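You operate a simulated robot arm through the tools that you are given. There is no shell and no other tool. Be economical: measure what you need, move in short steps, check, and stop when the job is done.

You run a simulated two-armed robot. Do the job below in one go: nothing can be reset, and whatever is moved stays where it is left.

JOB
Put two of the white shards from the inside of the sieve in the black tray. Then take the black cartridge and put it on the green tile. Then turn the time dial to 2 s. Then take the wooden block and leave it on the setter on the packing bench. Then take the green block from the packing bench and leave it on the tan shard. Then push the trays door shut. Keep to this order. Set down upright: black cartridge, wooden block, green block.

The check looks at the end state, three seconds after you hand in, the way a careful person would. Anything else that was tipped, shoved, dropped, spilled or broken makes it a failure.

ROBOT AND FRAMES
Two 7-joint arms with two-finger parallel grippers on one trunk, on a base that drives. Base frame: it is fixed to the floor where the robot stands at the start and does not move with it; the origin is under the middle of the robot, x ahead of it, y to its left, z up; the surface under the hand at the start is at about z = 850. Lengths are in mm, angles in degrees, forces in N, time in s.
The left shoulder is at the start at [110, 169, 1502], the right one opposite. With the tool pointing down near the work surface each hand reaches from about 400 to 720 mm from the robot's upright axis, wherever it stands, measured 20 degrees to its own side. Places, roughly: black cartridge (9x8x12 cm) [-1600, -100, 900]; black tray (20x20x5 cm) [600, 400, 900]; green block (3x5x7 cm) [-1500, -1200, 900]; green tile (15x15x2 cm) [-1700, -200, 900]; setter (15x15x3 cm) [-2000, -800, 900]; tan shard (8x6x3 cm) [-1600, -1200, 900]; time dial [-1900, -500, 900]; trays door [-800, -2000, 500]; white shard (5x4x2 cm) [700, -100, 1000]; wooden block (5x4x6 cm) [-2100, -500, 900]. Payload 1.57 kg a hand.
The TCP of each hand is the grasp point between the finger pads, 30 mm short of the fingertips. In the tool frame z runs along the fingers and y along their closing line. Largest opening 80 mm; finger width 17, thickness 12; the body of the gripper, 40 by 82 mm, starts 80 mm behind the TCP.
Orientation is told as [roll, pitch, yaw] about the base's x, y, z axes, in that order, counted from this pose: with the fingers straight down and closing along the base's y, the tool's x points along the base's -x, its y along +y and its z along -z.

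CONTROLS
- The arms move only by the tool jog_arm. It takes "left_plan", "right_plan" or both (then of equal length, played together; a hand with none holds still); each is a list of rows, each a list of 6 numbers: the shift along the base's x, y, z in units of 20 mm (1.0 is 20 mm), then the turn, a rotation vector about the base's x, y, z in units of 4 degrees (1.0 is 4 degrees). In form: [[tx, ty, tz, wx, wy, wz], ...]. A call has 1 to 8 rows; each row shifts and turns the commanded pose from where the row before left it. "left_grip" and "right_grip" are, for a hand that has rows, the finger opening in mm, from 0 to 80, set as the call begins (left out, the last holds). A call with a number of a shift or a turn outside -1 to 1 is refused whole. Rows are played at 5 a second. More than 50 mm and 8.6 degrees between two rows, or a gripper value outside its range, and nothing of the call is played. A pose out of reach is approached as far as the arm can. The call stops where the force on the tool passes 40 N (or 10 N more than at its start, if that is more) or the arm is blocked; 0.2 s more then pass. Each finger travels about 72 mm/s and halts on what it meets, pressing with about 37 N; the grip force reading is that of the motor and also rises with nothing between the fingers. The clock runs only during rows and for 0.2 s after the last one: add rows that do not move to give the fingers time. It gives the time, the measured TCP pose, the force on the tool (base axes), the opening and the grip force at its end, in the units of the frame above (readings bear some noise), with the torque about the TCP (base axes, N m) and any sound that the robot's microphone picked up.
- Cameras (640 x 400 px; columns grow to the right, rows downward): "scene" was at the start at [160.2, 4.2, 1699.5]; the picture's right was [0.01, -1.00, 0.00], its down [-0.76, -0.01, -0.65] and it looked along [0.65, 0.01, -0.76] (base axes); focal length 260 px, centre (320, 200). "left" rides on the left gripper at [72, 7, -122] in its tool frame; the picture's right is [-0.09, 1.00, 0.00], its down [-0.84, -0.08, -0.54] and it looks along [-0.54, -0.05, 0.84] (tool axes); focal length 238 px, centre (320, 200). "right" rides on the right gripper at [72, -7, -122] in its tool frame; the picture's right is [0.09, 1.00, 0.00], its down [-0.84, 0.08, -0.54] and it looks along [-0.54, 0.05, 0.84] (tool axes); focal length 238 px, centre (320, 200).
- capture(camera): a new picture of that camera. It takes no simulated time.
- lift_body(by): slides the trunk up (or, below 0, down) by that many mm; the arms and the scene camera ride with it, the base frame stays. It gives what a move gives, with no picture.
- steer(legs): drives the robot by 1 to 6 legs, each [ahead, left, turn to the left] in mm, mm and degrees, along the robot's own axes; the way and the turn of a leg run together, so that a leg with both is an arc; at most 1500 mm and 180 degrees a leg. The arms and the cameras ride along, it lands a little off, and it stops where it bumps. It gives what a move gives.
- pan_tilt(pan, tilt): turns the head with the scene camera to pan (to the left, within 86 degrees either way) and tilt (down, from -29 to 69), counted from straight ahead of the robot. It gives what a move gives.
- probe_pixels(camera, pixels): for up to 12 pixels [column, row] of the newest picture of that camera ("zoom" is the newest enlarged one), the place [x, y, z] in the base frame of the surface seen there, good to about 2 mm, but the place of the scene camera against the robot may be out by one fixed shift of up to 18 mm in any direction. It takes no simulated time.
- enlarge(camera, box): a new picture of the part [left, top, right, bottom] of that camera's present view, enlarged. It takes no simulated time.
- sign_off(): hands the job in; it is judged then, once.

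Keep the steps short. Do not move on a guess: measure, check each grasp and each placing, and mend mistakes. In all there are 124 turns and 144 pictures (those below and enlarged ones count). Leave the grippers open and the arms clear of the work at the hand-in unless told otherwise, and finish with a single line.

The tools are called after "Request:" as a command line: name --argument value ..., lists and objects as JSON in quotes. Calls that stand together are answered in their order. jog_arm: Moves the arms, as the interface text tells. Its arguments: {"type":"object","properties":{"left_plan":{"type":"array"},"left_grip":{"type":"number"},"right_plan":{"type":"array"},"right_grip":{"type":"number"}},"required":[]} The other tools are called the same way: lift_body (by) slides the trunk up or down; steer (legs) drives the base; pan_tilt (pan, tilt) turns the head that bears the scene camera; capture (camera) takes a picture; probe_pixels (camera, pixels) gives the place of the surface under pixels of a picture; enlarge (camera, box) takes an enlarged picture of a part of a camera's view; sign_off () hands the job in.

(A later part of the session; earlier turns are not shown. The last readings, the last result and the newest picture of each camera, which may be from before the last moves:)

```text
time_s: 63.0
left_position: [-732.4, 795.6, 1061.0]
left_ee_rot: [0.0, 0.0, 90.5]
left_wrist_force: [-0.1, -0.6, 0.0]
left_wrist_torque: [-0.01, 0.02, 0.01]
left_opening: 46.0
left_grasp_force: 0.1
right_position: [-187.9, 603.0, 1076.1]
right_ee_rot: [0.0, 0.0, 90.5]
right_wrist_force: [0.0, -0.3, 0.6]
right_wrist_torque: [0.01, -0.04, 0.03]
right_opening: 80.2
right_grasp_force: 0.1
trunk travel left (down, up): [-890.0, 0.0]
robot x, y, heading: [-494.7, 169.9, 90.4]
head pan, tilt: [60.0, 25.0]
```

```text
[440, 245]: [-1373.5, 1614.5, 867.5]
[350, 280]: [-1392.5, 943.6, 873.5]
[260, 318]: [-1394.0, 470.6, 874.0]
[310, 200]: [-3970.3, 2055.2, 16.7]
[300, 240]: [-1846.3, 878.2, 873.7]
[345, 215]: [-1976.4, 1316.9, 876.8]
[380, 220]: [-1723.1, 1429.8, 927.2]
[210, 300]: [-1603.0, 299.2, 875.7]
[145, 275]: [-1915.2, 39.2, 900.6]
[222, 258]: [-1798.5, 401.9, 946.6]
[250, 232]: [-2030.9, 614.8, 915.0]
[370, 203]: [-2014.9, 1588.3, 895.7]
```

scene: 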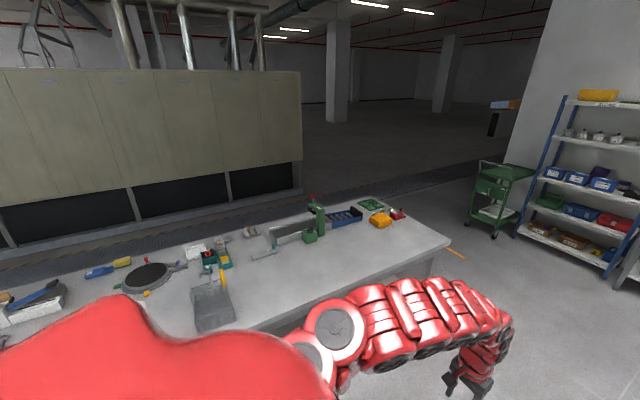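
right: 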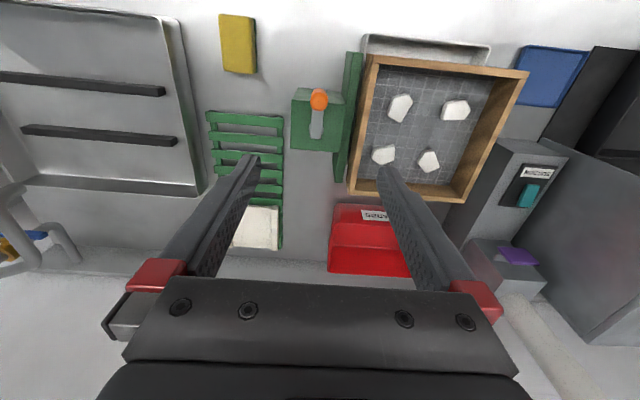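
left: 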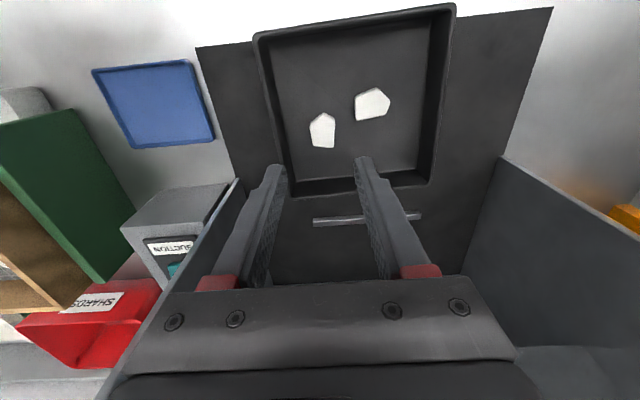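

The bench edge is at x≈−1392. Turn another 90° left here (hands sweep only to x≈−1260), then look.

Request:
steer --legs '[[0, 0, 90]]'

Request:
pan_tilt --pan 25 --tilt 28

Request:
capture --camera "scene"

Request:
pan_tilt --pan 70 --tilt 28

Request:
capture --camera "scene"

```text
time_s: 67.2
left_position: [-1122.1, -66.1, 1059.4]
left_ee_rot: [0.0, 0.0, -180.0]
left_wrist_force: [-0.2, 0.1, -0.4]
left_wrist_torque: [-0.03, -0.02, 0.0]
left_opening: 46.1
left_grasp_force: 0.1
right_position: [-926.7, 477.0, 1076.9]
right_ee_rot: [-0.1, -0.1, 179.8]
right_wrist_force: [-0.3, -0.2, 0.5]
right_wrist_torque: [0.01, -0.01, -0.02]
right_opening: 80.0
right_grasp_force: 0.0
trunk travel left (down, up): [-890.0, 0.0]
robot x, y, heading: [-494.6, 170.7, 179.9]
head pan, tilt: [60.0, 25.0]
```

```text
time_s: 68.2
left_position: [-1122.3, -64.4, 1060.1]
left_ee_rot: [0.0, 0.0, -180.0]
left_wrist_force: [0.0, 0.1, 0.5]
left_wrist_torque: [0.02, -0.02, 0.01]
left_opening: 46.0
left_grasp_force: 0.1
right_position: [-925.6, 477.5, 1077.8]
right_ee_rot: [-0.1, 0.1, 179.9]
right_wrist_force: [0.6, 1.4, 0.1]
right_wrist_torque: [0.01, -0.01, -0.01]
right_opening: 80.2
right_grasp_force: 0.0
trunk travel left (down, up): [-890.0, 0.0]
robot x, y, heading: [-496.9, 169.1, 179.9]
head pan, tilt: [25.0, 28.0]
```

```text
120 pictures are left
```

scene: 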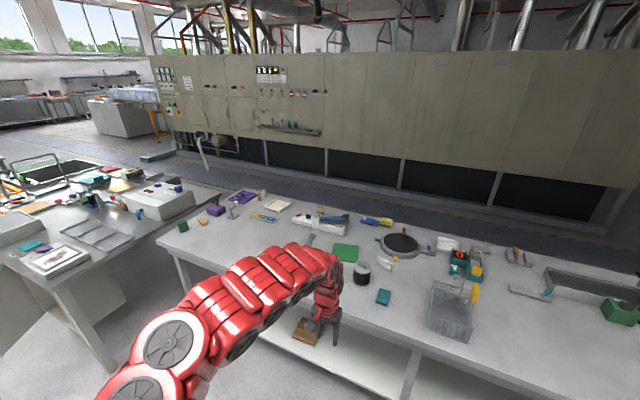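

```text
time_s: 69.4
left_position: [-1121.2, -65.1, 1059.4]
left_ee_rot: [0.1, 0.0, -180.0]
left_wrist_force: [-0.8, 0.4, 0.2]
left_wrist_torque: [0.02, -0.01, 0.02]
left_opening: 46.0
left_grasp_force: 0.0
right_position: [-926.2, 476.8, 1076.3]
right_ee_rot: [-0.1, 0.0, 179.8]
right_wrist_force: [0.2, -0.5, 0.0]
right_wrist_torque: [-0.01, -0.01, 0.02]
right_opening: 79.9
right_grasp_force: 0.0
trunk travel left (down, up): [-890.0, 0.0]
robot x, y, heading: [-495.6, 166.9, 179.6]
head pan, tilt: [70.0, 28.0]
```

```text
119 pictures are left
```

scene: 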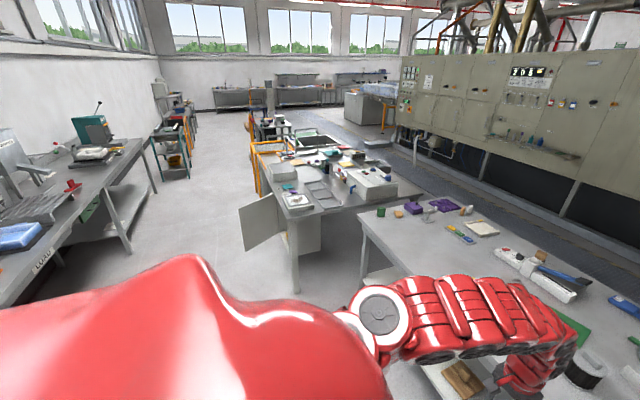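

I see the black cartridge near (362,272) and green tile (346,252) in the previous view. Return the pan and enlarge.

Request:
pan_tilt --pan 35 --tilt 28

Request:
capture --camera "scene"

Request:
enlarge --camera "scene" --box '[200, 170, 480, 345]'

```text
time_s: 70.4
left_position: [-1122.7, -65.9, 1059.9]
left_ee_rot: [0.0, 0.0, -180.0]
left_wrist_force: [-0.4, 0.6, 0.3]
left_wrist_torque: [-0.02, 0.04, -0.01]
left_opening: 45.9
left_grasp_force: 0.0
right_position: [-925.4, 476.5, 1075.9]
right_ee_rot: [0.1, 0.0, 180.0]
right_wrist_force: [1.1, 1.5, 0.5]
right_wrist_torque: [-0.02, 0.0, -0.01]
right_opening: 79.8
right_grasp_force: 0.1
trunk travel left (down, up): [-890.0, 0.0]
robot x, y, heading: [-494.5, 166.6, 179.7]
head pan, tilt: [35.0, 28.0]
```

```text
118 pictures are left
```

scene: 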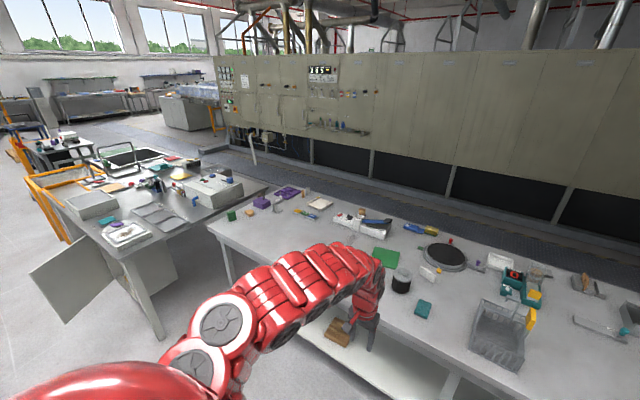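

```text
2.29 times, centred on (340, 258) of scene
```

zoom: 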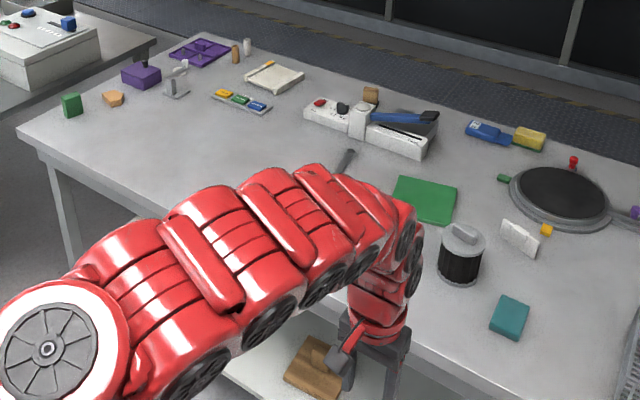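

Request:
probe_pixels --camera "zoom" --pixels '[[463, 248], [465, 233], [425, 200], [460, 280], [71, 104], [113, 98], [273, 78], [371, 95], [320, 102], [343, 108], [265, 66], [500, 240]]'

Request:
probe_pixels --camera "scene" --pixels '[[209, 226], [300, 287], [345, 306], [440, 348], [60, 275], [120, 258]]'

```text
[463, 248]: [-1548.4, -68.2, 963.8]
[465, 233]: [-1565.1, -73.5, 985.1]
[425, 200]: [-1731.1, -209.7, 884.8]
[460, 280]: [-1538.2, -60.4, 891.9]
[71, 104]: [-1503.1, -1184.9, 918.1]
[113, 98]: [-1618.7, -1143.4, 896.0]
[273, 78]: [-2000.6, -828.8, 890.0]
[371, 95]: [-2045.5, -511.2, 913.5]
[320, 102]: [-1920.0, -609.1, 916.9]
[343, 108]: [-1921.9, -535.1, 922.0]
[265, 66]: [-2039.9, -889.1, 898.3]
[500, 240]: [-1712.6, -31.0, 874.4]
```

```text
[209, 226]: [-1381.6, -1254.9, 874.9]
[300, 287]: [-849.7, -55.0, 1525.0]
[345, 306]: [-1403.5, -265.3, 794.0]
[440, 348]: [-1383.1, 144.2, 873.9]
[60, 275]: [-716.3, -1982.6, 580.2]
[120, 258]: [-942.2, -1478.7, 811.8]
```

Cartridge is near [−1565,−72], its top handle ~z 970–985. Drive forward 430 mm (hands stay above z 1030) and look with the left wrist camera.

Request:
steer --legs '[[430, 0, 0]]'

Request:
capture --camera "left"

Request:
pan_tilt --pan 0 --tilt 50

Request:
capture --camera "scene"

```text
time_s: 73.0
left_position: [-1547.3, -65.3, 1060.2]
left_ee_rot: [0.0, 0.0, -179.9]
left_wrist_force: [0.0, 0.5, 0.5]
left_wrist_torque: [-0.02, -0.01, -0.02]
left_opening: 46.0
left_grasp_force: 0.1
right_position: [-1352.5, 478.1, 1076.2]
right_ee_rot: [0.0, -0.2, 179.9]
right_wrist_force: [0.2, 0.0, -0.2]
right_wrist_torque: [0.0, -0.04, 0.02]
right_opening: 79.8
right_grasp_force: 0.0
trunk travel left (down, up): [-890.0, 0.0]
robot x, y, heading: [-921.5, 164.4, 180.0]
head pan, tilt: [35.0, 28.0]
```

```text
116 pictures are left
```

left: 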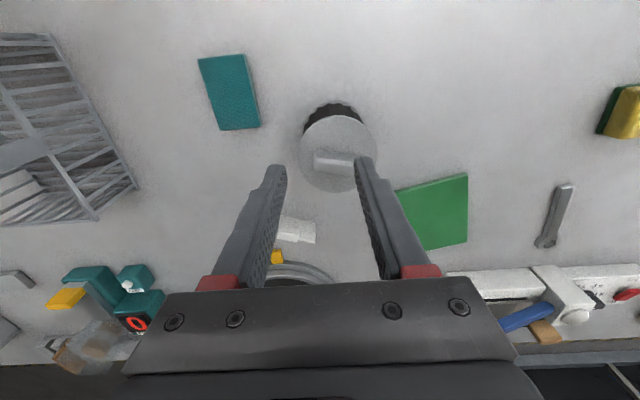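

```text
time_s: 74.0
left_position: [-1548.5, -64.6, 1059.7]
left_ee_rot: [0.0, 0.0, -180.0]
left_wrist_force: [-0.1, 0.3, -0.2]
left_wrist_torque: [0.04, 0.01, 0.03]
left_opening: 45.9
left_grasp_force: 0.1
right_position: [-1352.6, 477.0, 1077.2]
right_ee_rot: [0.0, -0.1, 179.8]
right_wrist_force: [0.1, 0.2, 0.7]
right_wrist_torque: [-0.03, -0.01, 0.02]
right_opening: 80.1
right_grasp_force: 0.0
trunk travel left (down, up): [-890.0, 0.0]
robot x, y, heading: [-921.3, 170.6, 179.8]
head pan, tilt: [0.0, 50.0]
```

```text
115 pictures are left
```

scene: 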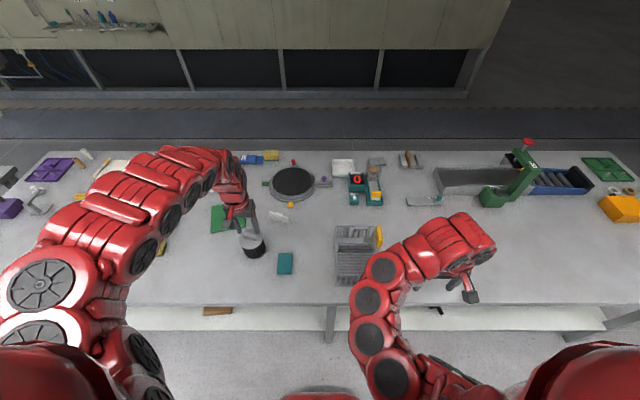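

Request:
enlarge --camera "left" --box '[270, 80, 480, 250]'

Request:
probe_pixels --camera "zoom" --pixels '[[140, 240], [185, 245], [235, 245], [185, 225], [185, 265], [190, 110], [100, 200], [270, 130], [160, 170], [520, 360], [580, 270], [400, 330]]'

Request:
probe_pixels --camera "scene" --pixels '[[300, 152], [320, 120], [320, 95], [100, 153], [240, 310]]'

```text
2.35 times, centred on (375, 165) of left
```

zoom: 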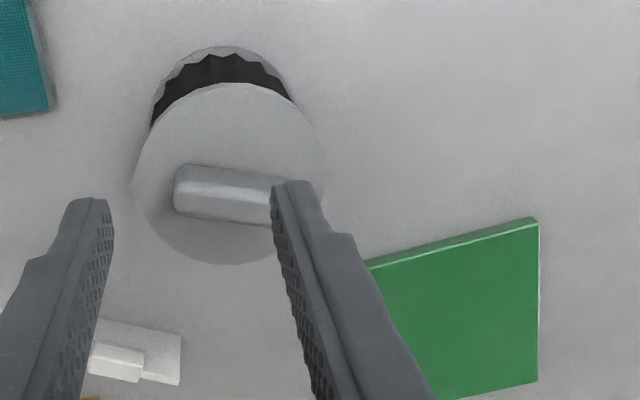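

```text
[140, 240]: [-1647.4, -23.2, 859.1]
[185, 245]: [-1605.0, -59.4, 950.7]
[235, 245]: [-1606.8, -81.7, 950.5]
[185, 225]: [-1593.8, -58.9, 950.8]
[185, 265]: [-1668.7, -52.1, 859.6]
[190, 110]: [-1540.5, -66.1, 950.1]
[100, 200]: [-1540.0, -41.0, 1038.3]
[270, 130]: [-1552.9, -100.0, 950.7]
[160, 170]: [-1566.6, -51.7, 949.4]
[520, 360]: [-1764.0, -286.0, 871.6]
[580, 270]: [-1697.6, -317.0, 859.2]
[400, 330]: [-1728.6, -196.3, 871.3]
```

```text
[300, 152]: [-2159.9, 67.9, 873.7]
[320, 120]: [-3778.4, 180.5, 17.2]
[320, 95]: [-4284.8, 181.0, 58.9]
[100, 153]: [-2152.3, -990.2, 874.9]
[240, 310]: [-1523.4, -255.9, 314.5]
```

Request:
probe_pixels --camera "zoom" --pixels '[[185, 180], [230, 180], [265, 185], [180, 205], [230, 205], [260, 212], [180, 190], [220, 220], [370, 262], [535, 222], [538, 380], [450, 245]]'

```text
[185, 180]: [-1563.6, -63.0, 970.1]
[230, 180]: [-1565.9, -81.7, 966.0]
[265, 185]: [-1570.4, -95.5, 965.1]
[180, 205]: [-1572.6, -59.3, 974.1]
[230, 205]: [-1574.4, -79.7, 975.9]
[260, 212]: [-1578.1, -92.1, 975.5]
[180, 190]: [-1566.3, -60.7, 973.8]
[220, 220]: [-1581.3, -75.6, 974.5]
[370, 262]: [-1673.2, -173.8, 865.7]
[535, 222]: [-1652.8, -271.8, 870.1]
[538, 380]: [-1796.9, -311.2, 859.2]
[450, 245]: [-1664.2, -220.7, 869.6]
```

The cartridge has a top handle, centre ≈[−1572,−79], running ~12° off the y axis, z 950–976, plate at 950. I turn the left hand +78.5° about z so it closes across the handle.

Request:
jog_arm --left_plan '[[-0.15, -0.1, 0, 0, 0, 1], [-0.15, -0.1, 0, 0, 0, 1], [-0.15, -0.1, 0, 0, 0, 1], [-0.15, -0.1, 0, 0, 0, 1], [-0.15, -0.1, 0, 0, 0, 1], [-0.15, -0.1, 0, 0, 0, 1], [-0.15, -0.05, 0, 0, 0, 1], [-0.15, -0.05, 0, 0, 0, 1]]'

Request:
jog_arm --left_plan '[[0, 0, 0, 0, 0, 1], [0, 0, 0, 0, 0, 1], [0, 0, 0, 0, 0, 1], [0, 0, 0, 0, 0, 1], [0, 0, 0, 0, 0, 1], [0, 0, 0, 0, 0, 1], [0, 0, 0, 0, 0, 1], [0, 0, 0, 0, 0, 1]]'

Request:
jog_arm --left_plan '[[0, 0, 0, 0, 0, 1], [0, 0, 0, 0, 0, 1], [0, 0, 0, 0, 0, 1], [0, 0, 0, 0, 0, 0.6]]'

Request:
capture --camera "left"

```text
time_s: 75.8
left_position: [-1573.2, -79.3, 1061.0]
left_ee_rot: [0.0, 0.0, -147.9]
left_wrist_force: [-0.1, 0.7, -0.5]
left_wrist_torque: [0.0, -0.01, -0.03]
left_opening: 45.9
left_grasp_force: 0.0
right_position: [-1352.8, 477.1, 1076.0]
right_ee_rot: [-0.1, 0.1, 179.8]
right_wrist_force: [-1.2, 0.6, 0.4]
right_wrist_torque: [0.0, 0.01, 0.0]
right_opening: 80.2
right_grasp_force: 0.0
trunk travel left (down, up): [-890.0, 0.0]
robot x, y, heading: [-919.8, 169.9, 179.9]
head pan, tilt: [0.0, 50.0]
```

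```text
time_s: 77.6
left_position: [-1573.5, -78.9, 1060.5]
left_ee_rot: [0.0, 0.0, -115.8]
left_wrist_force: [0.5, 0.8, -1.0]
left_wrist_torque: [-0.04, 0.05, -0.05]
left_opening: 45.8
left_grasp_force: 0.2
right_position: [-1354.2, 476.4, 1077.1]
right_ee_rot: [0.0, 0.0, 180.0]
right_wrist_force: [0.0, -0.6, 0.5]
right_wrist_torque: [-0.02, 0.0, 0.01]
right_opening: 79.8
right_grasp_force: 0.0
trunk travel left (down, up): [-890.0, 0.0]
robot x, y, heading: [-919.3, 169.0, 180.0]
head pan, tilt: [0.0, 50.0]
```

```text
time_s: 78.6
left_position: [-1572.8, -79.6, 1059.0]
left_ee_rot: [0.1, 0.1, -101.6]
left_wrist_force: [0.0, -0.3, -0.5]
left_wrist_torque: [0.0, -0.01, 0.01]
left_opening: 45.9
left_grasp_force: 0.0
right_position: [-1352.3, 477.7, 1076.9]
right_ee_rot: [0.0, 0.0, 180.0]
right_wrist_force: [0.3, 0.6, -0.4]
right_wrist_torque: [0.01, 0.03, -0.02]
right_opening: 80.2
right_grasp_force: 0.1
trunk travel left (down, up): [-890.0, 0.0]
robot x, y, heading: [-919.1, 169.0, 180.1]
head pan, tilt: [0.0, 50.0]
```

```text
113 pictures are left
```

left: 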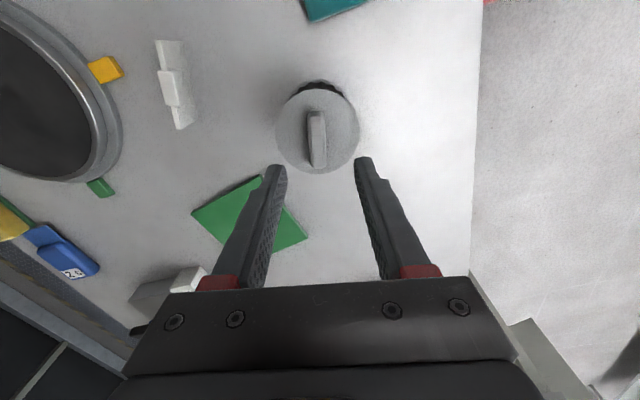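

Aligned with the handle (now vertical between the fingers). Check handle and tile.

Request:
enlarge --camera "left" --box '[180, 60, 420, 260]'

Request:
probe_pixels --camera "left" --pixels '[[310, 140], [317, 140], [325, 140], [316, 115], [318, 163], [193, 211], [246, 181], [305, 236], [220, 215], [285, 240], [280, 130], [357, 130]]'

```text
2.00 times, centred on (300, 160) of left
```

zoom: 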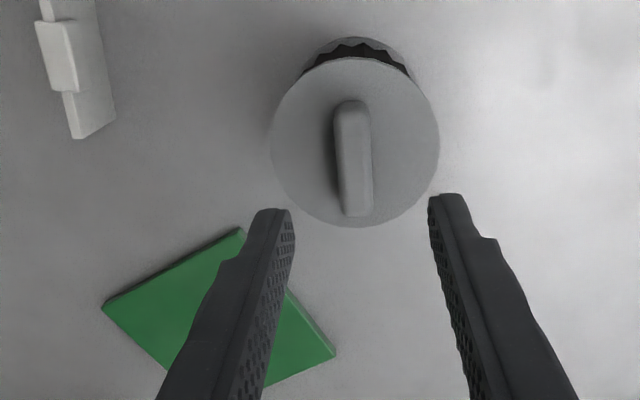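

```text
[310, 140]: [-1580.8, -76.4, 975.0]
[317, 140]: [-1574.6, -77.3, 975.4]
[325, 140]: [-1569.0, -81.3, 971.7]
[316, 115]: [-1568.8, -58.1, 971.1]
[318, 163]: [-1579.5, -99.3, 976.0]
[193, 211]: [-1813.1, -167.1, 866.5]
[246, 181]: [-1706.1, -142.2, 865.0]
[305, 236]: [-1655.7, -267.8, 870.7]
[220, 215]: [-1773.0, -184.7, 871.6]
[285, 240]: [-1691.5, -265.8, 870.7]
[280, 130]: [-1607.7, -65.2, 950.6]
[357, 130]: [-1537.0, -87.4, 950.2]
```

Handle centre ≈[−1574,−78]; tile centre ≈[−1737,−215], top z 871. Descend 76 mm and close on the handle.

Request:
jog_arm --left_plan '[[-0.07, 0.05, -0.8, 0, 0, 0], [0, 0, -1, 0, 0, 0], [0, 0, -1, 0, 0, 0], [0, 0, -1, 0, 0, 0], [0, 0, 0, 0, 0, 0]]'

Request:
jog_arm --left_plan '[[0, 0, 0, 0, 0, 0], [0, 0, 0, 0, 0, 0], [0, 0, 0, 0, 0, 0], [0, 0, 0, 0, 0, 0]]' --left_grip 0

Request:
capture --camera "left"

```text
time_s: 79.8
left_position: [-1574.5, -80.2, 983.7]
left_ee_rot: [-0.1, -0.1, -101.6]
left_wrist_force: [-0.1, -0.4, 0.7]
left_wrist_torque: [0.0, -0.04, 0.02]
left_opening: 45.9
left_grasp_force: 0.0
right_position: [-1354.2, 477.7, 1076.4]
right_ee_rot: [0.0, 0.0, 179.9]
right_wrist_force: [0.7, 0.4, 0.4]
right_wrist_torque: [-0.03, 0.04, 0.01]
right_opening: 80.0
right_grasp_force: 0.1
trunk travel left (down, up): [-890.0, 0.0]
robot x, y, heading: [-923.1, 166.2, 179.8]
head pan, tilt: [0.0, 50.0]
```

```text
time_s: 80.8
left_position: [-1575.5, -78.5, 984.0]
left_ee_rot: [0.0, 0.1, -101.7]
left_wrist_force: [-0.6, -0.3, -0.9]
left_wrist_torque: [-0.07, 0.01, -0.03]
left_opening: 15.4
left_grasp_force: 31.3
right_position: [-1353.3, 477.0, 1075.8]
right_ee_rot: [-0.1, 0.0, 179.9]
right_wrist_force: [0.1, 0.6, -0.8]
right_wrist_torque: [0.02, -0.02, 0.0]
right_opening: 79.8
right_grasp_force: 0.0
trunk travel left (down, up): [-890.0, 0.0]
robot x, y, heading: [-921.1, 169.1, 179.7]
head pan, tilt: [0.0, 50.0]
```

```text
111 pictures are left
```

left: 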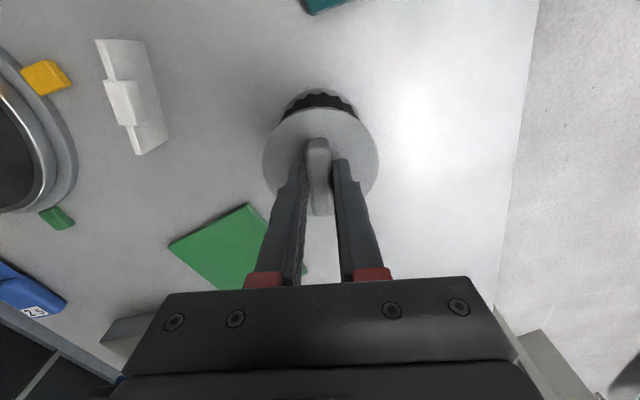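

Gripped the handle (15.4 mm). Lift 60 mm and check the load.

Request:
jog_arm --left_plan '[[0, 0, 0.5, 0, 0, 0], [0, 0, 0.5, 0, 0, 0], [0, 0, 1, 0, 0, 0], [0, 0, 1, 0, 0, 0]]'

Request:
steer --legs '[[120, 0, 0]]'

Request:
capture --camera "left"

```text
time_s: 81.8
left_position: [-1574.7, -77.5, 1044.5]
left_ee_rot: [0.0, 0.1, -101.7]
left_wrist_force: [0.6, -0.2, -1.4]
left_wrist_torque: [0.01, 0.01, 0.01]
left_opening: 15.6
left_grasp_force: 31.2
right_position: [-1352.8, 477.2, 1077.1]
right_ee_rot: [0.0, 0.0, 179.8]
right_wrist_force: [-0.1, 0.0, -0.1]
right_wrist_torque: [-0.01, 0.02, 0.0]
right_opening: 80.0
right_grasp_force: 0.1
trunk travel left (down, up): [-890.0, 0.0]
robot x, y, heading: [-918.8, 166.6, 179.9]
head pan, tilt: [0.0, 50.0]
```

```text
time_s: 83.0
left_position: [-1691.2, -77.5, 1045.0]
left_ee_rot: [-0.1, 0.1, -101.6]
left_wrist_force: [0.4, -0.2, -1.7]
left_wrist_torque: [0.01, -0.02, -0.02]
left_opening: 15.4
left_grasp_force: 31.1
right_position: [-1470.3, 477.0, 1077.8]
right_ee_rot: [0.0, -0.1, 179.9]
right_wrist_force: [0.1, -0.5, -0.1]
right_wrist_torque: [0.0, 0.0, 0.01]
right_opening: 80.1
right_grasp_force: 0.0
trunk travel left (down, up): [-890.0, 0.0]
robot x, y, heading: [-1038.8, 168.8, 179.9]
head pan, tilt: [0.0, 50.0]
```

```text
110 pictures are left
```

left: 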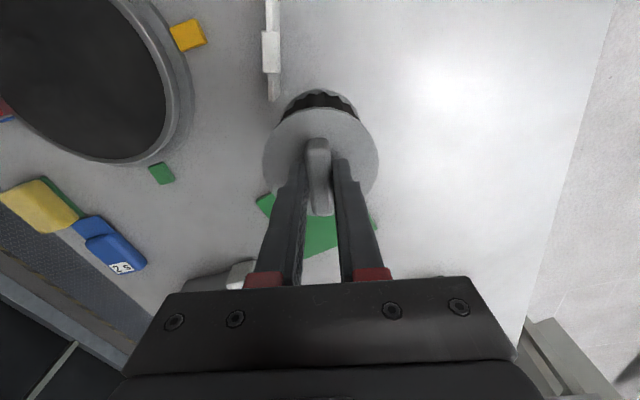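

Drive 44 forward, 138 left to bring the cartridge over the tile.

Request:
steer --legs '[[44, 138, 0]]'

Request:
capture --camera "left"

Request:
capture --camera "scene"

```text
time_s: 84.4
left_position: [-1736.0, -213.5, 1044.3]
left_ee_rot: [0.0, -0.2, -101.7]
left_wrist_force: [-0.3, 0.0, -2.5]
left_wrist_torque: [-0.02, -0.01, 0.0]
left_opening: 15.6
left_grasp_force: 31.6
right_position: [-1514.9, 341.5, 1076.6]
right_ee_rot: [0.1, 0.0, 179.8]
right_wrist_force: [0.7, 0.6, -0.4]
right_wrist_torque: [0.02, 0.0, -0.01]
right_opening: 79.9
right_grasp_force: 0.0
trunk travel left (down, up): [-890.0, 0.0]
robot x, y, heading: [-1081.7, 30.5, 179.8]
head pan, tilt: [0.0, 50.0]
```

```text
109 pictures are left
```

left: 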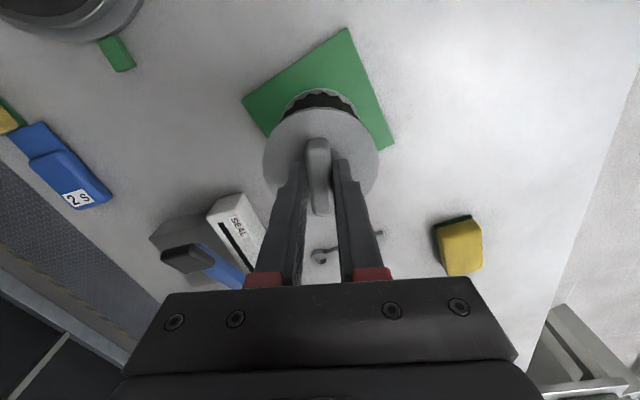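

```text
108 pictures are left
```

scene: 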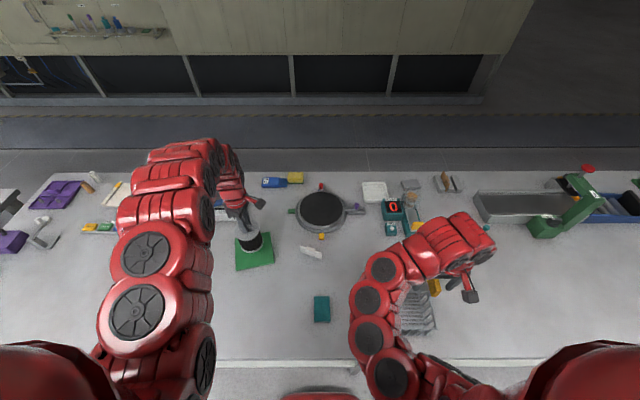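

Request:
probe_pixels --camera "left" --pixels '[[346, 32], [246, 98], [391, 145], [340, 60]]'

```text
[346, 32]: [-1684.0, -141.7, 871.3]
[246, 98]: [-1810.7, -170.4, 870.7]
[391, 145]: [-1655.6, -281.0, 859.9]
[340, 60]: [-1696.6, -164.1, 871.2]
```

Tile centre ≈[−1733,−222]. Shift y −10, lower 47 mm.

Request:
jog_arm --left_plan '[[0.05, -0.5, 0, 0, 0, 0], [0, 0, -0.8, 0, 0, 0], [0, 0, -0.8, 0, 0, 0], [0, 0, -0.5, 0, 0, 0], [0, 0, -0.3, 0, 0, 0]]'

Request:
capture --camera "left"

```text
time_s: 85.6
left_position: [-1734.5, -224.8, 995.5]
left_ee_rot: [0.0, 0.1, -101.6]
left_wrist_force: [0.1, 0.2, -1.3]
left_wrist_torque: [0.04, 0.0, 0.01]
left_opening: 15.3
left_grasp_force: 31.1
right_position: [-1515.2, 339.8, 1076.1]
right_ee_rot: [0.0, 0.0, 179.7]
right_wrist_force: [-0.5, 0.3, 0.5]
right_wrist_torque: [-0.06, 0.0, 0.03]
right_opening: 79.9
right_grasp_force: 0.1
trunk travel left (down, up): [-890.0, 0.0]
robot x, y, heading: [-1080.5, 27.7, 179.7]
head pan, tilt: [0.0, 50.0]
```

```text
107 pictures are left
```

left: 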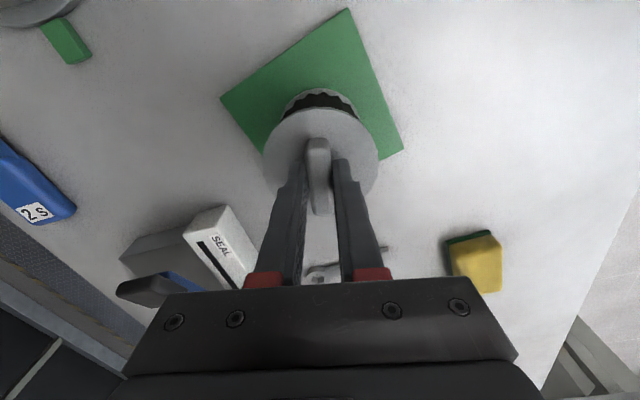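

Request:
jog_arm --left_plan '[[0, 0, -0.08, 0, 0, 0], [0, 0, 0, 0, 0, 0]]'

Request:
jog_arm --left_plan '[[0, 0, 0, 0, 0, 0], [0, 0, 0, 0, 0, 0]]' --left_grip 46

Request:
jog_arm --left_plan '[[0, 0, 1, 0, 0, 0], [0, 0, 1, 0, 0, 0], [0, 0, 1, 0, 0, 0], [0, 0, 1, 0, 0, 0], [0, 0, 1, 0, 0, 0], [0, 0, 0.5, 0, 0, 0]]'

Request:
capture --camera "left"

```text
time_s: 86.2
left_position: [-1734.0, -225.4, 995.0]
left_ee_rot: [-0.2, 0.0, -101.7]
left_wrist_force: [-0.4, -0.7, 6.3]
left_wrist_torque: [-0.08, -0.02, -0.05]
left_opening: 15.7
left_grasp_force: 31.0
right_position: [-1515.2, 339.9, 1077.2]
right_ee_rot: [-0.1, 0.0, 179.8]
right_wrist_force: [0.4, -0.3, 0.5]
right_wrist_torque: [0.01, -0.01, 0.01]
right_opening: 79.9
right_grasp_force: 0.0
trunk travel left (down, up): [-890.0, 0.0]
robot x, y, heading: [-1083.2, 29.1, 179.9]
head pan, tilt: [0.0, 50.0]
```

```text
time_s: 86.8
left_position: [-1734.8, -226.0, 993.9]
left_ee_rot: [0.0, -0.1, -101.7]
left_wrist_force: [-0.5, -0.2, 0.0]
left_wrist_torque: [0.0, 0.03, 0.0]
left_opening: 46.1
left_grasp_force: 0.0
right_position: [-1514.4, 339.6, 1076.1]
right_ee_rot: [0.0, 0.0, 179.8]
right_wrist_force: [0.5, 0.0, 0.4]
right_wrist_torque: [0.0, 0.02, -0.01]
right_opening: 79.8
right_grasp_force: 0.0
trunk travel left (down, up): [-890.0, 0.0]
robot x, y, heading: [-1079.2, 30.4, 180.0]
head pan, tilt: [0.0, 50.0]
```

```text
time_s: 88.2
left_position: [-1734.8, -227.8, 1104.2]
left_ee_rot: [0.0, 0.2, -101.5]
left_wrist_force: [0.1, -0.3, 1.3]
left_wrist_torque: [0.0, 0.0, 0.01]
left_opening: 46.0
left_grasp_force: 0.0
right_position: [-1514.1, 338.2, 1078.0]
right_ee_rot: [-0.1, -0.1, 179.9]
right_wrist_force: [0.2, -0.2, -0.4]
right_wrist_torque: [0.03, 0.0, -0.02]
right_opening: 80.0
right_grasp_force: 0.1
trunk travel left (down, up): [-890.0, 0.0]
robot x, y, heading: [-1079.4, 31.5, 179.6]
head pan, tilt: [0.0, 50.0]
```

```text
106 pictures are left
```

left: 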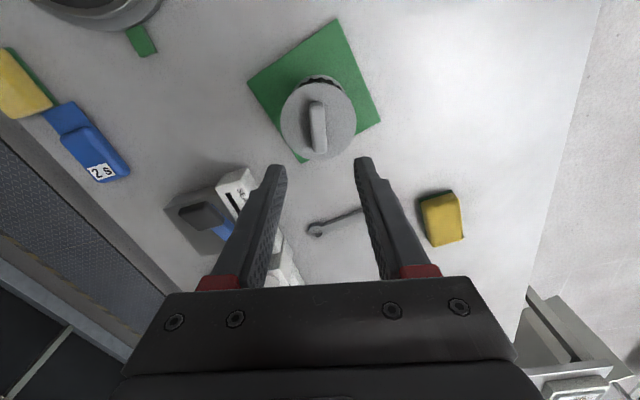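

Cartridge stands upright on the tile. Now the time dial on the sealer: look with the head.

Request:
pan_tilt --pan 42 --tilt 38

Request:
capture --camera "scene"

```text
time_s: 89.3
left_position: [-1734.5, -224.6, 1105.5]
left_ee_rot: [-0.1, 0.1, -101.6]
left_wrist_force: [-0.1, 0.4, -0.5]
left_wrist_torque: [-0.03, -0.02, -0.01]
left_opening: 45.8
left_grasp_force: 0.1
right_position: [-1514.7, 340.4, 1076.7]
right_ee_rot: [0.1, 0.0, 179.8]
right_wrist_force: [-0.1, -0.5, 0.4]
right_wrist_torque: [0.05, 0.02, 0.03]
right_opening: 80.1
right_grasp_force: 0.0
trunk travel left (down, up): [-890.0, 0.0]
robot x, y, heading: [-1079.7, 28.4, 179.9]
head pan, tilt: [42.0, 38.0]
```

```text
105 pictures are left
```

scene: 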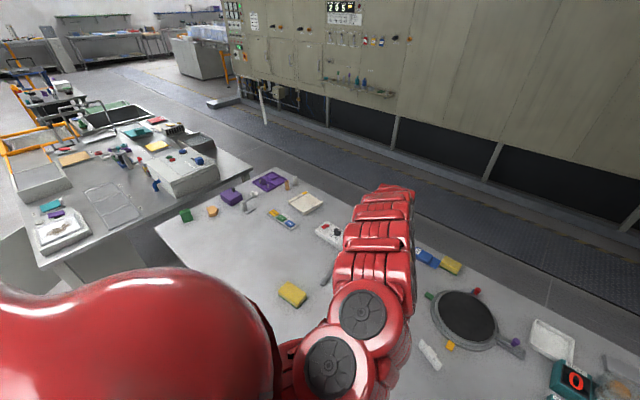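

The arm hides the sealer, and the dial, wooden block and setter are nearer the bench's far edge (x≈−2160). I'll work those from the far side. Look right for the way around the +y end.

Request:
pan_tilt --pan -60 --tilt 20

Request:
capture --camera "scene"

```text
time_s: 91.1
left_position: [-1734.9, -225.4, 1104.9]
left_ee_rot: [0.0, 0.1, -101.7]
left_wrist_force: [-0.1, -0.2, 0.4]
left_wrist_torque: [0.0, -0.02, 0.0]
left_opening: 46.0
left_grasp_force: 0.0
right_position: [-1515.1, 339.6, 1076.9]
right_ee_rot: [0.0, 0.0, 179.9]
right_wrist_force: [-0.9, 0.7, 0.3]
right_wrist_torque: [-0.01, 0.02, 0.02]
right_opening: 80.2
right_grasp_force: 0.0
trunk travel left (down, up): [-890.0, 0.0]
robot x, y, heading: [-1080.7, 30.3, 179.8]
head pan, tilt: [-60.0, 20.0]
```

```text
104 pictures are left
```

scene: 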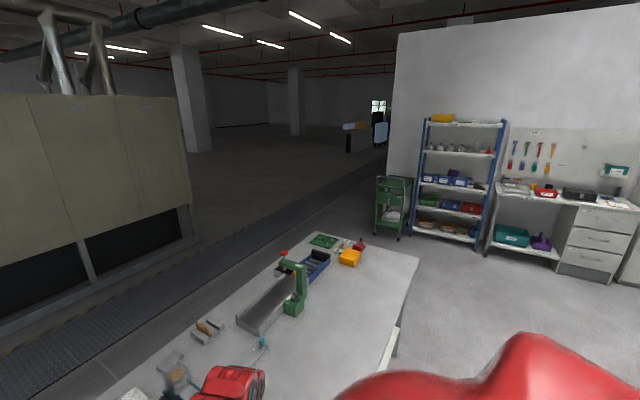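

Request:
probe_pixels --camera "scene" --pixels '[[418, 260], [325, 234], [400, 238], [378, 215], [440, 238], [200, 245], [100, 290], [290, 258], [265, 220]]'

```text
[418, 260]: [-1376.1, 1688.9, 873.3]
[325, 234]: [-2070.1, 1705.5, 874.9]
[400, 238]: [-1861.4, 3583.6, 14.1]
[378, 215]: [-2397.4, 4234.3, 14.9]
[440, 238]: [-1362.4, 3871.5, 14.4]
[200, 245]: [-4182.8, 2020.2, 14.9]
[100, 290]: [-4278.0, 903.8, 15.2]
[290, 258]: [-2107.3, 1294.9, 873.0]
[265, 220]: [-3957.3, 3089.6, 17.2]
```

Way is clear: bench ends at y≈1700, cart at y>3500. Back out, go round the +y end to x≈−2980 and turn.

Request:
steer --legs '[[-400, 0, 0], [0, -1200, 0], [0, -1200, 0], [1500, 0, 0], [800, 0, 0], [0, 0, 180]]'

Request:
pan_tilt --pan -50 --tilt 30

Request:
capture --camera "scene"

```text
time_s: 123.2
left_position: [-2331.8, 2693.5, 1104.9]
left_ee_rot: [0.0, 0.0, 78.8]
left_wrist_force: [-0.3, 1.1, -0.2]
left_wrist_torque: [0.0, 0.01, -0.06]
left_opening: 46.3
left_grasp_force: 0.1
right_position: [-2548.1, 2127.0, 1076.9]
right_ee_rot: [-0.1, 0.0, 0.4]
right_wrist_force: [-0.2, -0.1, 0.1]
right_wrist_torque: [0.0, 0.01, 0.02]
right_opening: 80.0
right_grasp_force: 0.2
trunk travel left (down, up): [-890.0, 0.0]
robot x, y, heading: [-2981.7, 2435.8, 0.1]
head pan, tilt: [-60.0, 20.0]
```

```text
time_s: 123.9
left_position: [-2332.7, 2693.0, 1104.2]
left_ee_rot: [0.1, 0.1, 78.8]
left_wrist_force: [0.2, 0.0, 0.2]
left_wrist_torque: [-0.04, -0.02, -0.04]
left_opening: 46.1
left_grasp_force: 0.1
right_position: [-2548.0, 2126.8, 1076.1]
right_ee_rot: [0.0, -0.1, 0.3]
right_wrist_force: [0.1, 0.1, -0.4]
right_wrist_torque: [0.01, 0.0, -0.04]
right_opening: 79.9
right_grasp_force: 0.1
trunk travel left (down, up): [-890.0, 0.0]
robot x, y, heading: [-2984.6, 2430.8, 0.4]
head pan, tilt: [-50.0, 30.0]
```

```text
103 pictures are left
```

scene: 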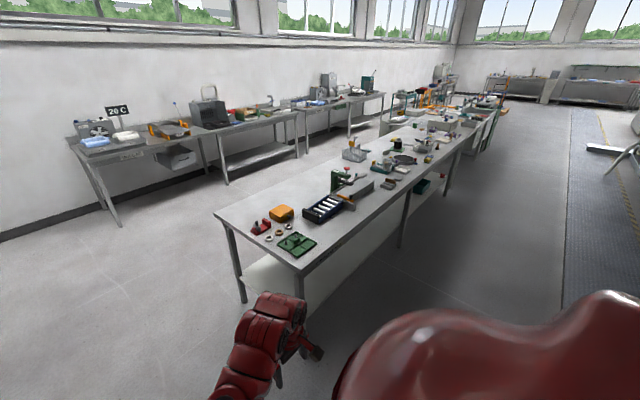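

Clear aisle. Slide right 2765 mm to y≈−330.

Request:
steer --legs '[[0, -1400, 0], [0, -1365, 0]]'

Request:
pan_tilt --pan -8 --tilt 32

Request:
capture --camera "scene"

Request:
enlarge --camera "scene" --box '[260, 150, 420, 250]'

```text
time_s: 137.3
left_position: [-2334.4, -64.3, 1104.9]
left_ee_rot: [0.1, 0.1, 78.2]
left_wrist_force: [0.3, -0.3, 0.1]
left_wrist_torque: [0.02, -0.03, -0.03]
left_opening: 46.1
left_grasp_force: 0.0
right_position: [-2555.9, -629.2, 1075.9]
right_ee_rot: [-0.1, 0.0, -0.3]
right_wrist_force: [-0.1, 0.4, 0.3]
right_wrist_torque: [-0.03, 0.03, -0.04]
right_opening: 80.2
right_grasp_force: 0.1
trunk travel left (down, up): [-890.0, 0.0]
robot x, y, heading: [-2985.1, -321.2, -0.5]
head pan, tilt: [-50.0, 30.0]
```

```text
time_s: 138.4
left_position: [-2335.1, -63.7, 1104.1]
left_ee_rot: [0.0, 0.1, 78.2]
left_wrist_force: [-0.6, 0.1, 0.4]
left_wrist_torque: [-0.03, 0.01, 0.01]
left_opening: 46.1
left_grasp_force: 0.1
right_position: [-2555.8, -628.7, 1076.5]
right_ee_rot: [0.0, 0.0, -0.3]
right_wrist_force: [0.2, 0.2, 0.3]
right_wrist_torque: [0.01, 0.02, 0.02]
right_opening: 80.0
right_grasp_force: 0.0
trunk travel left (down, up): [-890.0, 0.0]
robot x, y, heading: [-2987.0, -317.1, -0.1]
head pan, tilt: [-8.0, 32.0]
```

```text
102 pictures are left
```

scene: 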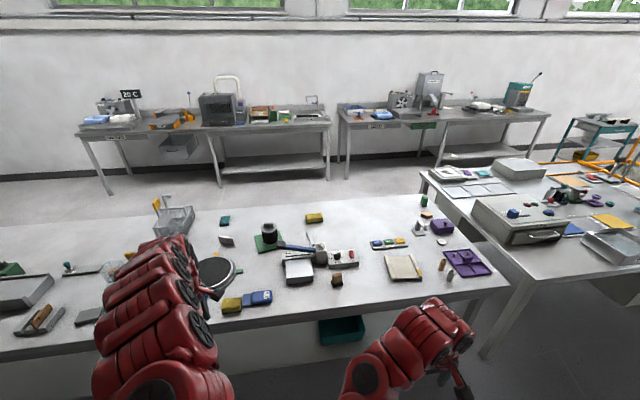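

```text
4.00 times, centred on (340, 200) of scene
```

zoom: 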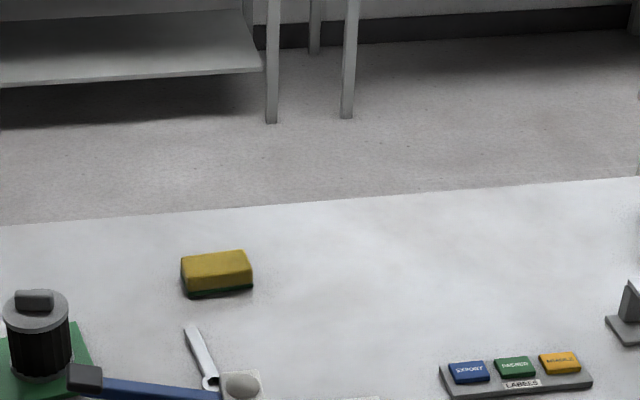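

Request:
enlarge --camera "scene" --box '[270, 230, 430, 300]'

Request:
enlarge --camera "scene" --box '[310, 240, 370, 275]'

Request:
probe_pixels --camera "scene" --pixels '[[338, 253], [350, 253], [338, 280], [403, 267], [355, 266], [330, 262], [440, 280], [450, 275], [300, 272], [427, 201], [427, 214]]'

```text
4.00 times, centred on (350, 265) of scene
```

zoom: 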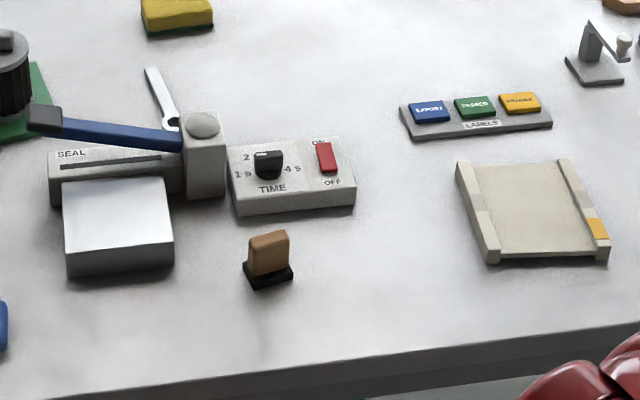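

```text
10.67 times, centred on (340, 258) of scene
```

zoom: 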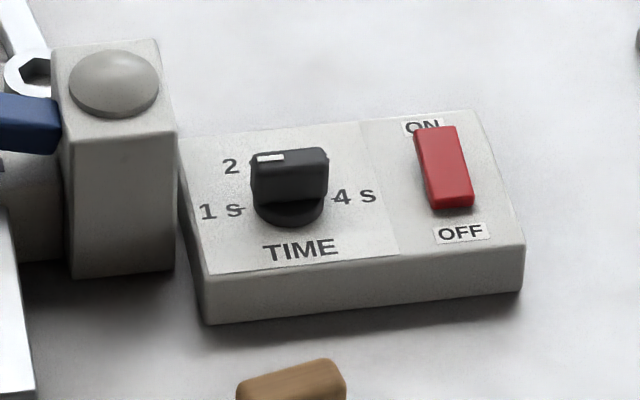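

```text
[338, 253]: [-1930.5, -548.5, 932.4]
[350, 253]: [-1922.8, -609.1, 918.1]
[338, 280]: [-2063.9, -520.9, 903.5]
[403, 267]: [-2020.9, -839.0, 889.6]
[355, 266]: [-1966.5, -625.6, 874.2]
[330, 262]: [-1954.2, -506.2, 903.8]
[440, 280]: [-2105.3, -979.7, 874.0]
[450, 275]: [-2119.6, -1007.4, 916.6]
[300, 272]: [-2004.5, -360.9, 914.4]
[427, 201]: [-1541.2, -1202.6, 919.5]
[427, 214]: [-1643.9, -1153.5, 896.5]
```

The TIME dial has positions 1 s / 2 / … / 4 s, with a bar knob at about [−1930,−548]. Bring the right hand forward to its working spot, then drive in 395 mm and view the dial from above.

Request:
jog_arm --right_plan '[[1, 0.45, 0, 0, 0, 0], [1, 0.45, 0, 0, 0, 0], [1, 0.45, 0, 0, 0, 0], [1, 0.45, 0, 0, 0, 0], [1, 0.45, 0, 0, 0, 0], [1, 0.45, 0, 0, 0, 0], [1, 0.45, 0, 0, 0, 0], [1, 0.45, 0, 0, 0, 0]]'

Request:
steer --legs '[[400, 0, 0]]'

Request:
capture --camera "right"

```text
time_s: 140.2
left_position: [-2334.7, -64.1, 1103.7]
left_ee_rot: [0.2, 0.1, 78.0]
left_wrist_force: [-0.4, -0.1, -0.2]
left_wrist_torque: [-0.03, -0.03, 0.01]
left_opening: 46.0
left_grasp_force: 0.1
right_position: [-2396.1, -558.3, 1075.8]
right_ee_rot: [-0.1, 0.0, -0.5]
right_wrist_force: [0.7, -1.1, -0.5]
right_wrist_torque: [0.0, 0.01, 0.01]
right_opening: 80.3
right_grasp_force: 0.1
trunk travel left (down, up): [-890.0, 0.0]
robot x, y, heading: [-2987.4, -321.4, -0.3]
head pan, tilt: [-8.0, 32.0]
```

```text
time_s: 142.7
left_position: [-1939.5, -61.5, 1104.5]
left_ee_rot: [0.0, 0.0, 78.6]
left_wrist_force: [-0.7, -0.4, -0.3]
left_wrist_torque: [-0.02, -0.04, -0.03]
left_opening: 46.1
left_grasp_force: 0.0
right_position: [-1998.2, -553.9, 1075.8]
right_ee_rot: [0.0, -0.1, 0.2]
right_wrist_force: [-0.6, -0.3, 0.0]
right_wrist_torque: [0.02, 0.02, 0.04]
right_opening: 80.1
right_grasp_force: 0.0
trunk travel left (down, up): [-890.0, 0.0]
robot x, y, heading: [-2588.3, -319.5, -0.1]
head pan, tilt: [-8.0, 32.0]
```

```text
98 pictures are left
```

right: 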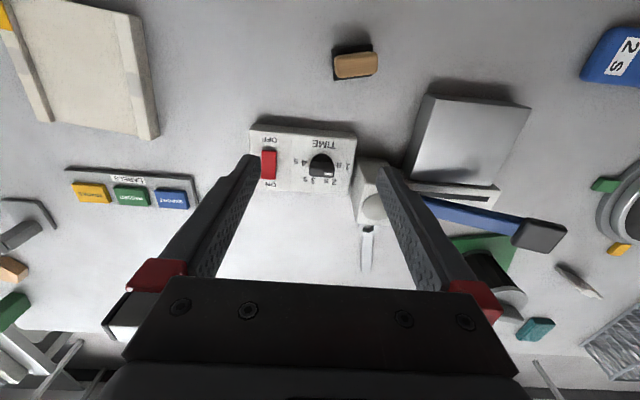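

Request:
enlarge --camera "right" --box '[276, 130, 366, 190]'

Request:
probe_pixels --camera "zoom" --pixels '[[270, 255], [330, 255], [385, 255], [330, 295], [325, 180], [270, 300], [385, 300], [230, 230], [430, 230], [390, 350], [270, 350], [325, 150]]'

```text
6.67 times, centred on (321, 160) of right
```

zoom: 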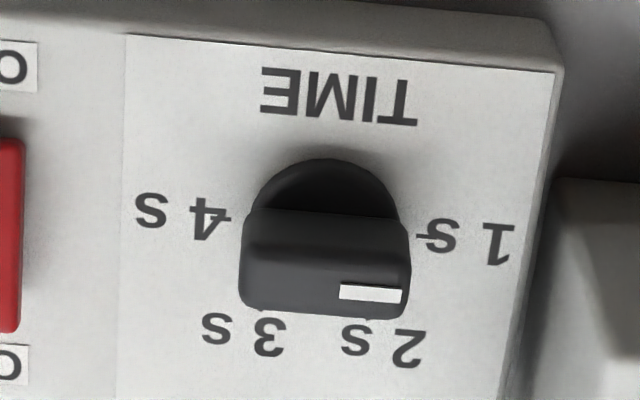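

```text
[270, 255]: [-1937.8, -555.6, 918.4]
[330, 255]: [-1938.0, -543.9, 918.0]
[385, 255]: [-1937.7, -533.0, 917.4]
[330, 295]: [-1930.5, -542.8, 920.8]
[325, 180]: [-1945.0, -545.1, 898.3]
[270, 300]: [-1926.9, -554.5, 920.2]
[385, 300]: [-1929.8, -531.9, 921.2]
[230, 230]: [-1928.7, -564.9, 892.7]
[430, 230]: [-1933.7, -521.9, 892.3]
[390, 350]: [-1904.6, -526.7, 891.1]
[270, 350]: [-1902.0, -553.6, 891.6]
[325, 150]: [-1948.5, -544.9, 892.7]
```

Knob: a bar ~32 mm long pointing at 1 s (+y), centre ≈[−1932,−544], top z 920. 2 s lies 60° clockwise (toward +x). I'll pinch the bar end-to-end with the right hand and turn −60°. Move above it first.

Request:
jog_arm --right_plan '[[1, 0.15, 0, 0, 0, 0], [1, 0.15, 0, 0, 0, 0], [1, 0.15, 0, 0, 0, 0], [0.3, 0.05, -1, 0, 0, 0], [0, 0, -1, 0, 0, 0], [0, 0, -1, 0, 0, 0], [0, 0, -1, 0, 0, 0], [0, 0, -1, 0, 0, 0]]' --right_grip 52

Request:
enlarge --camera "right" --box '[220, 100, 420, 225]'

```text
time_s: 144.4
left_position: [-1938.8, -61.2, 1102.7]
left_ee_rot: [0.1, 0.0, 78.7]
left_wrist_force: [0.6, 0.2, 0.5]
left_wrist_torque: [0.01, 0.0, -0.01]
left_opening: 46.0
left_grasp_force: 0.1
right_position: [-1931.1, -542.4, 974.9]
right_ee_rot: [0.0, 0.0, 0.0]
right_wrist_force: [-0.9, -1.2, 0.0]
right_wrist_torque: [-0.02, 0.02, 0.01]
right_opening: 52.3
right_grasp_force: 0.1
trunk travel left (down, up): [-890.0, 0.0]
robot x, y, heading: [-2588.0, -319.4, 0.1]
head pan, tilt: [-8.0, 32.0]
```

```text
3.20 times, centred on (320, 162) of right
```

zoom: 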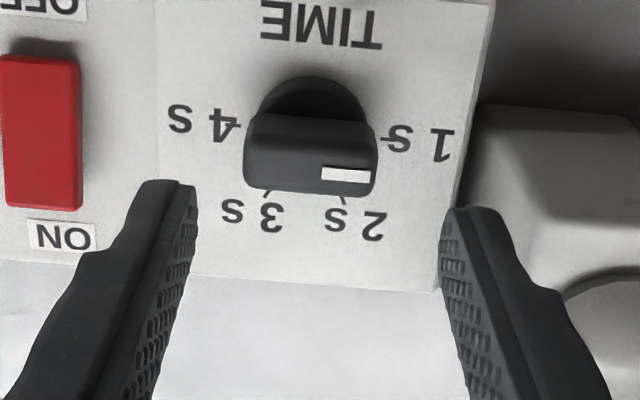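

Request:
probe_pixels --camera "zoom" --pixels '[[490, 150], [480, 200], [600, 160], [250, 160], [372, 165], [310, 170], [310, 120], [310, 190], [130, 300], [40, 80], [310, 95], [530, 260]]'

```text
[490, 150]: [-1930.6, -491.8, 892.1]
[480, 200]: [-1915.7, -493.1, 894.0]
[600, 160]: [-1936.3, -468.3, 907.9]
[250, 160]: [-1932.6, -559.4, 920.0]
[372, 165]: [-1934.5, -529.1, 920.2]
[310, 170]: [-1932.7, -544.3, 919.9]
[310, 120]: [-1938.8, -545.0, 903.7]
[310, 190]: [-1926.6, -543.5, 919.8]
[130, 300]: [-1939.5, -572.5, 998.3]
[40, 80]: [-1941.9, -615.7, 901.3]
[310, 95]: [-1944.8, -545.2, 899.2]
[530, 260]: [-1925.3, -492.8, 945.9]
```

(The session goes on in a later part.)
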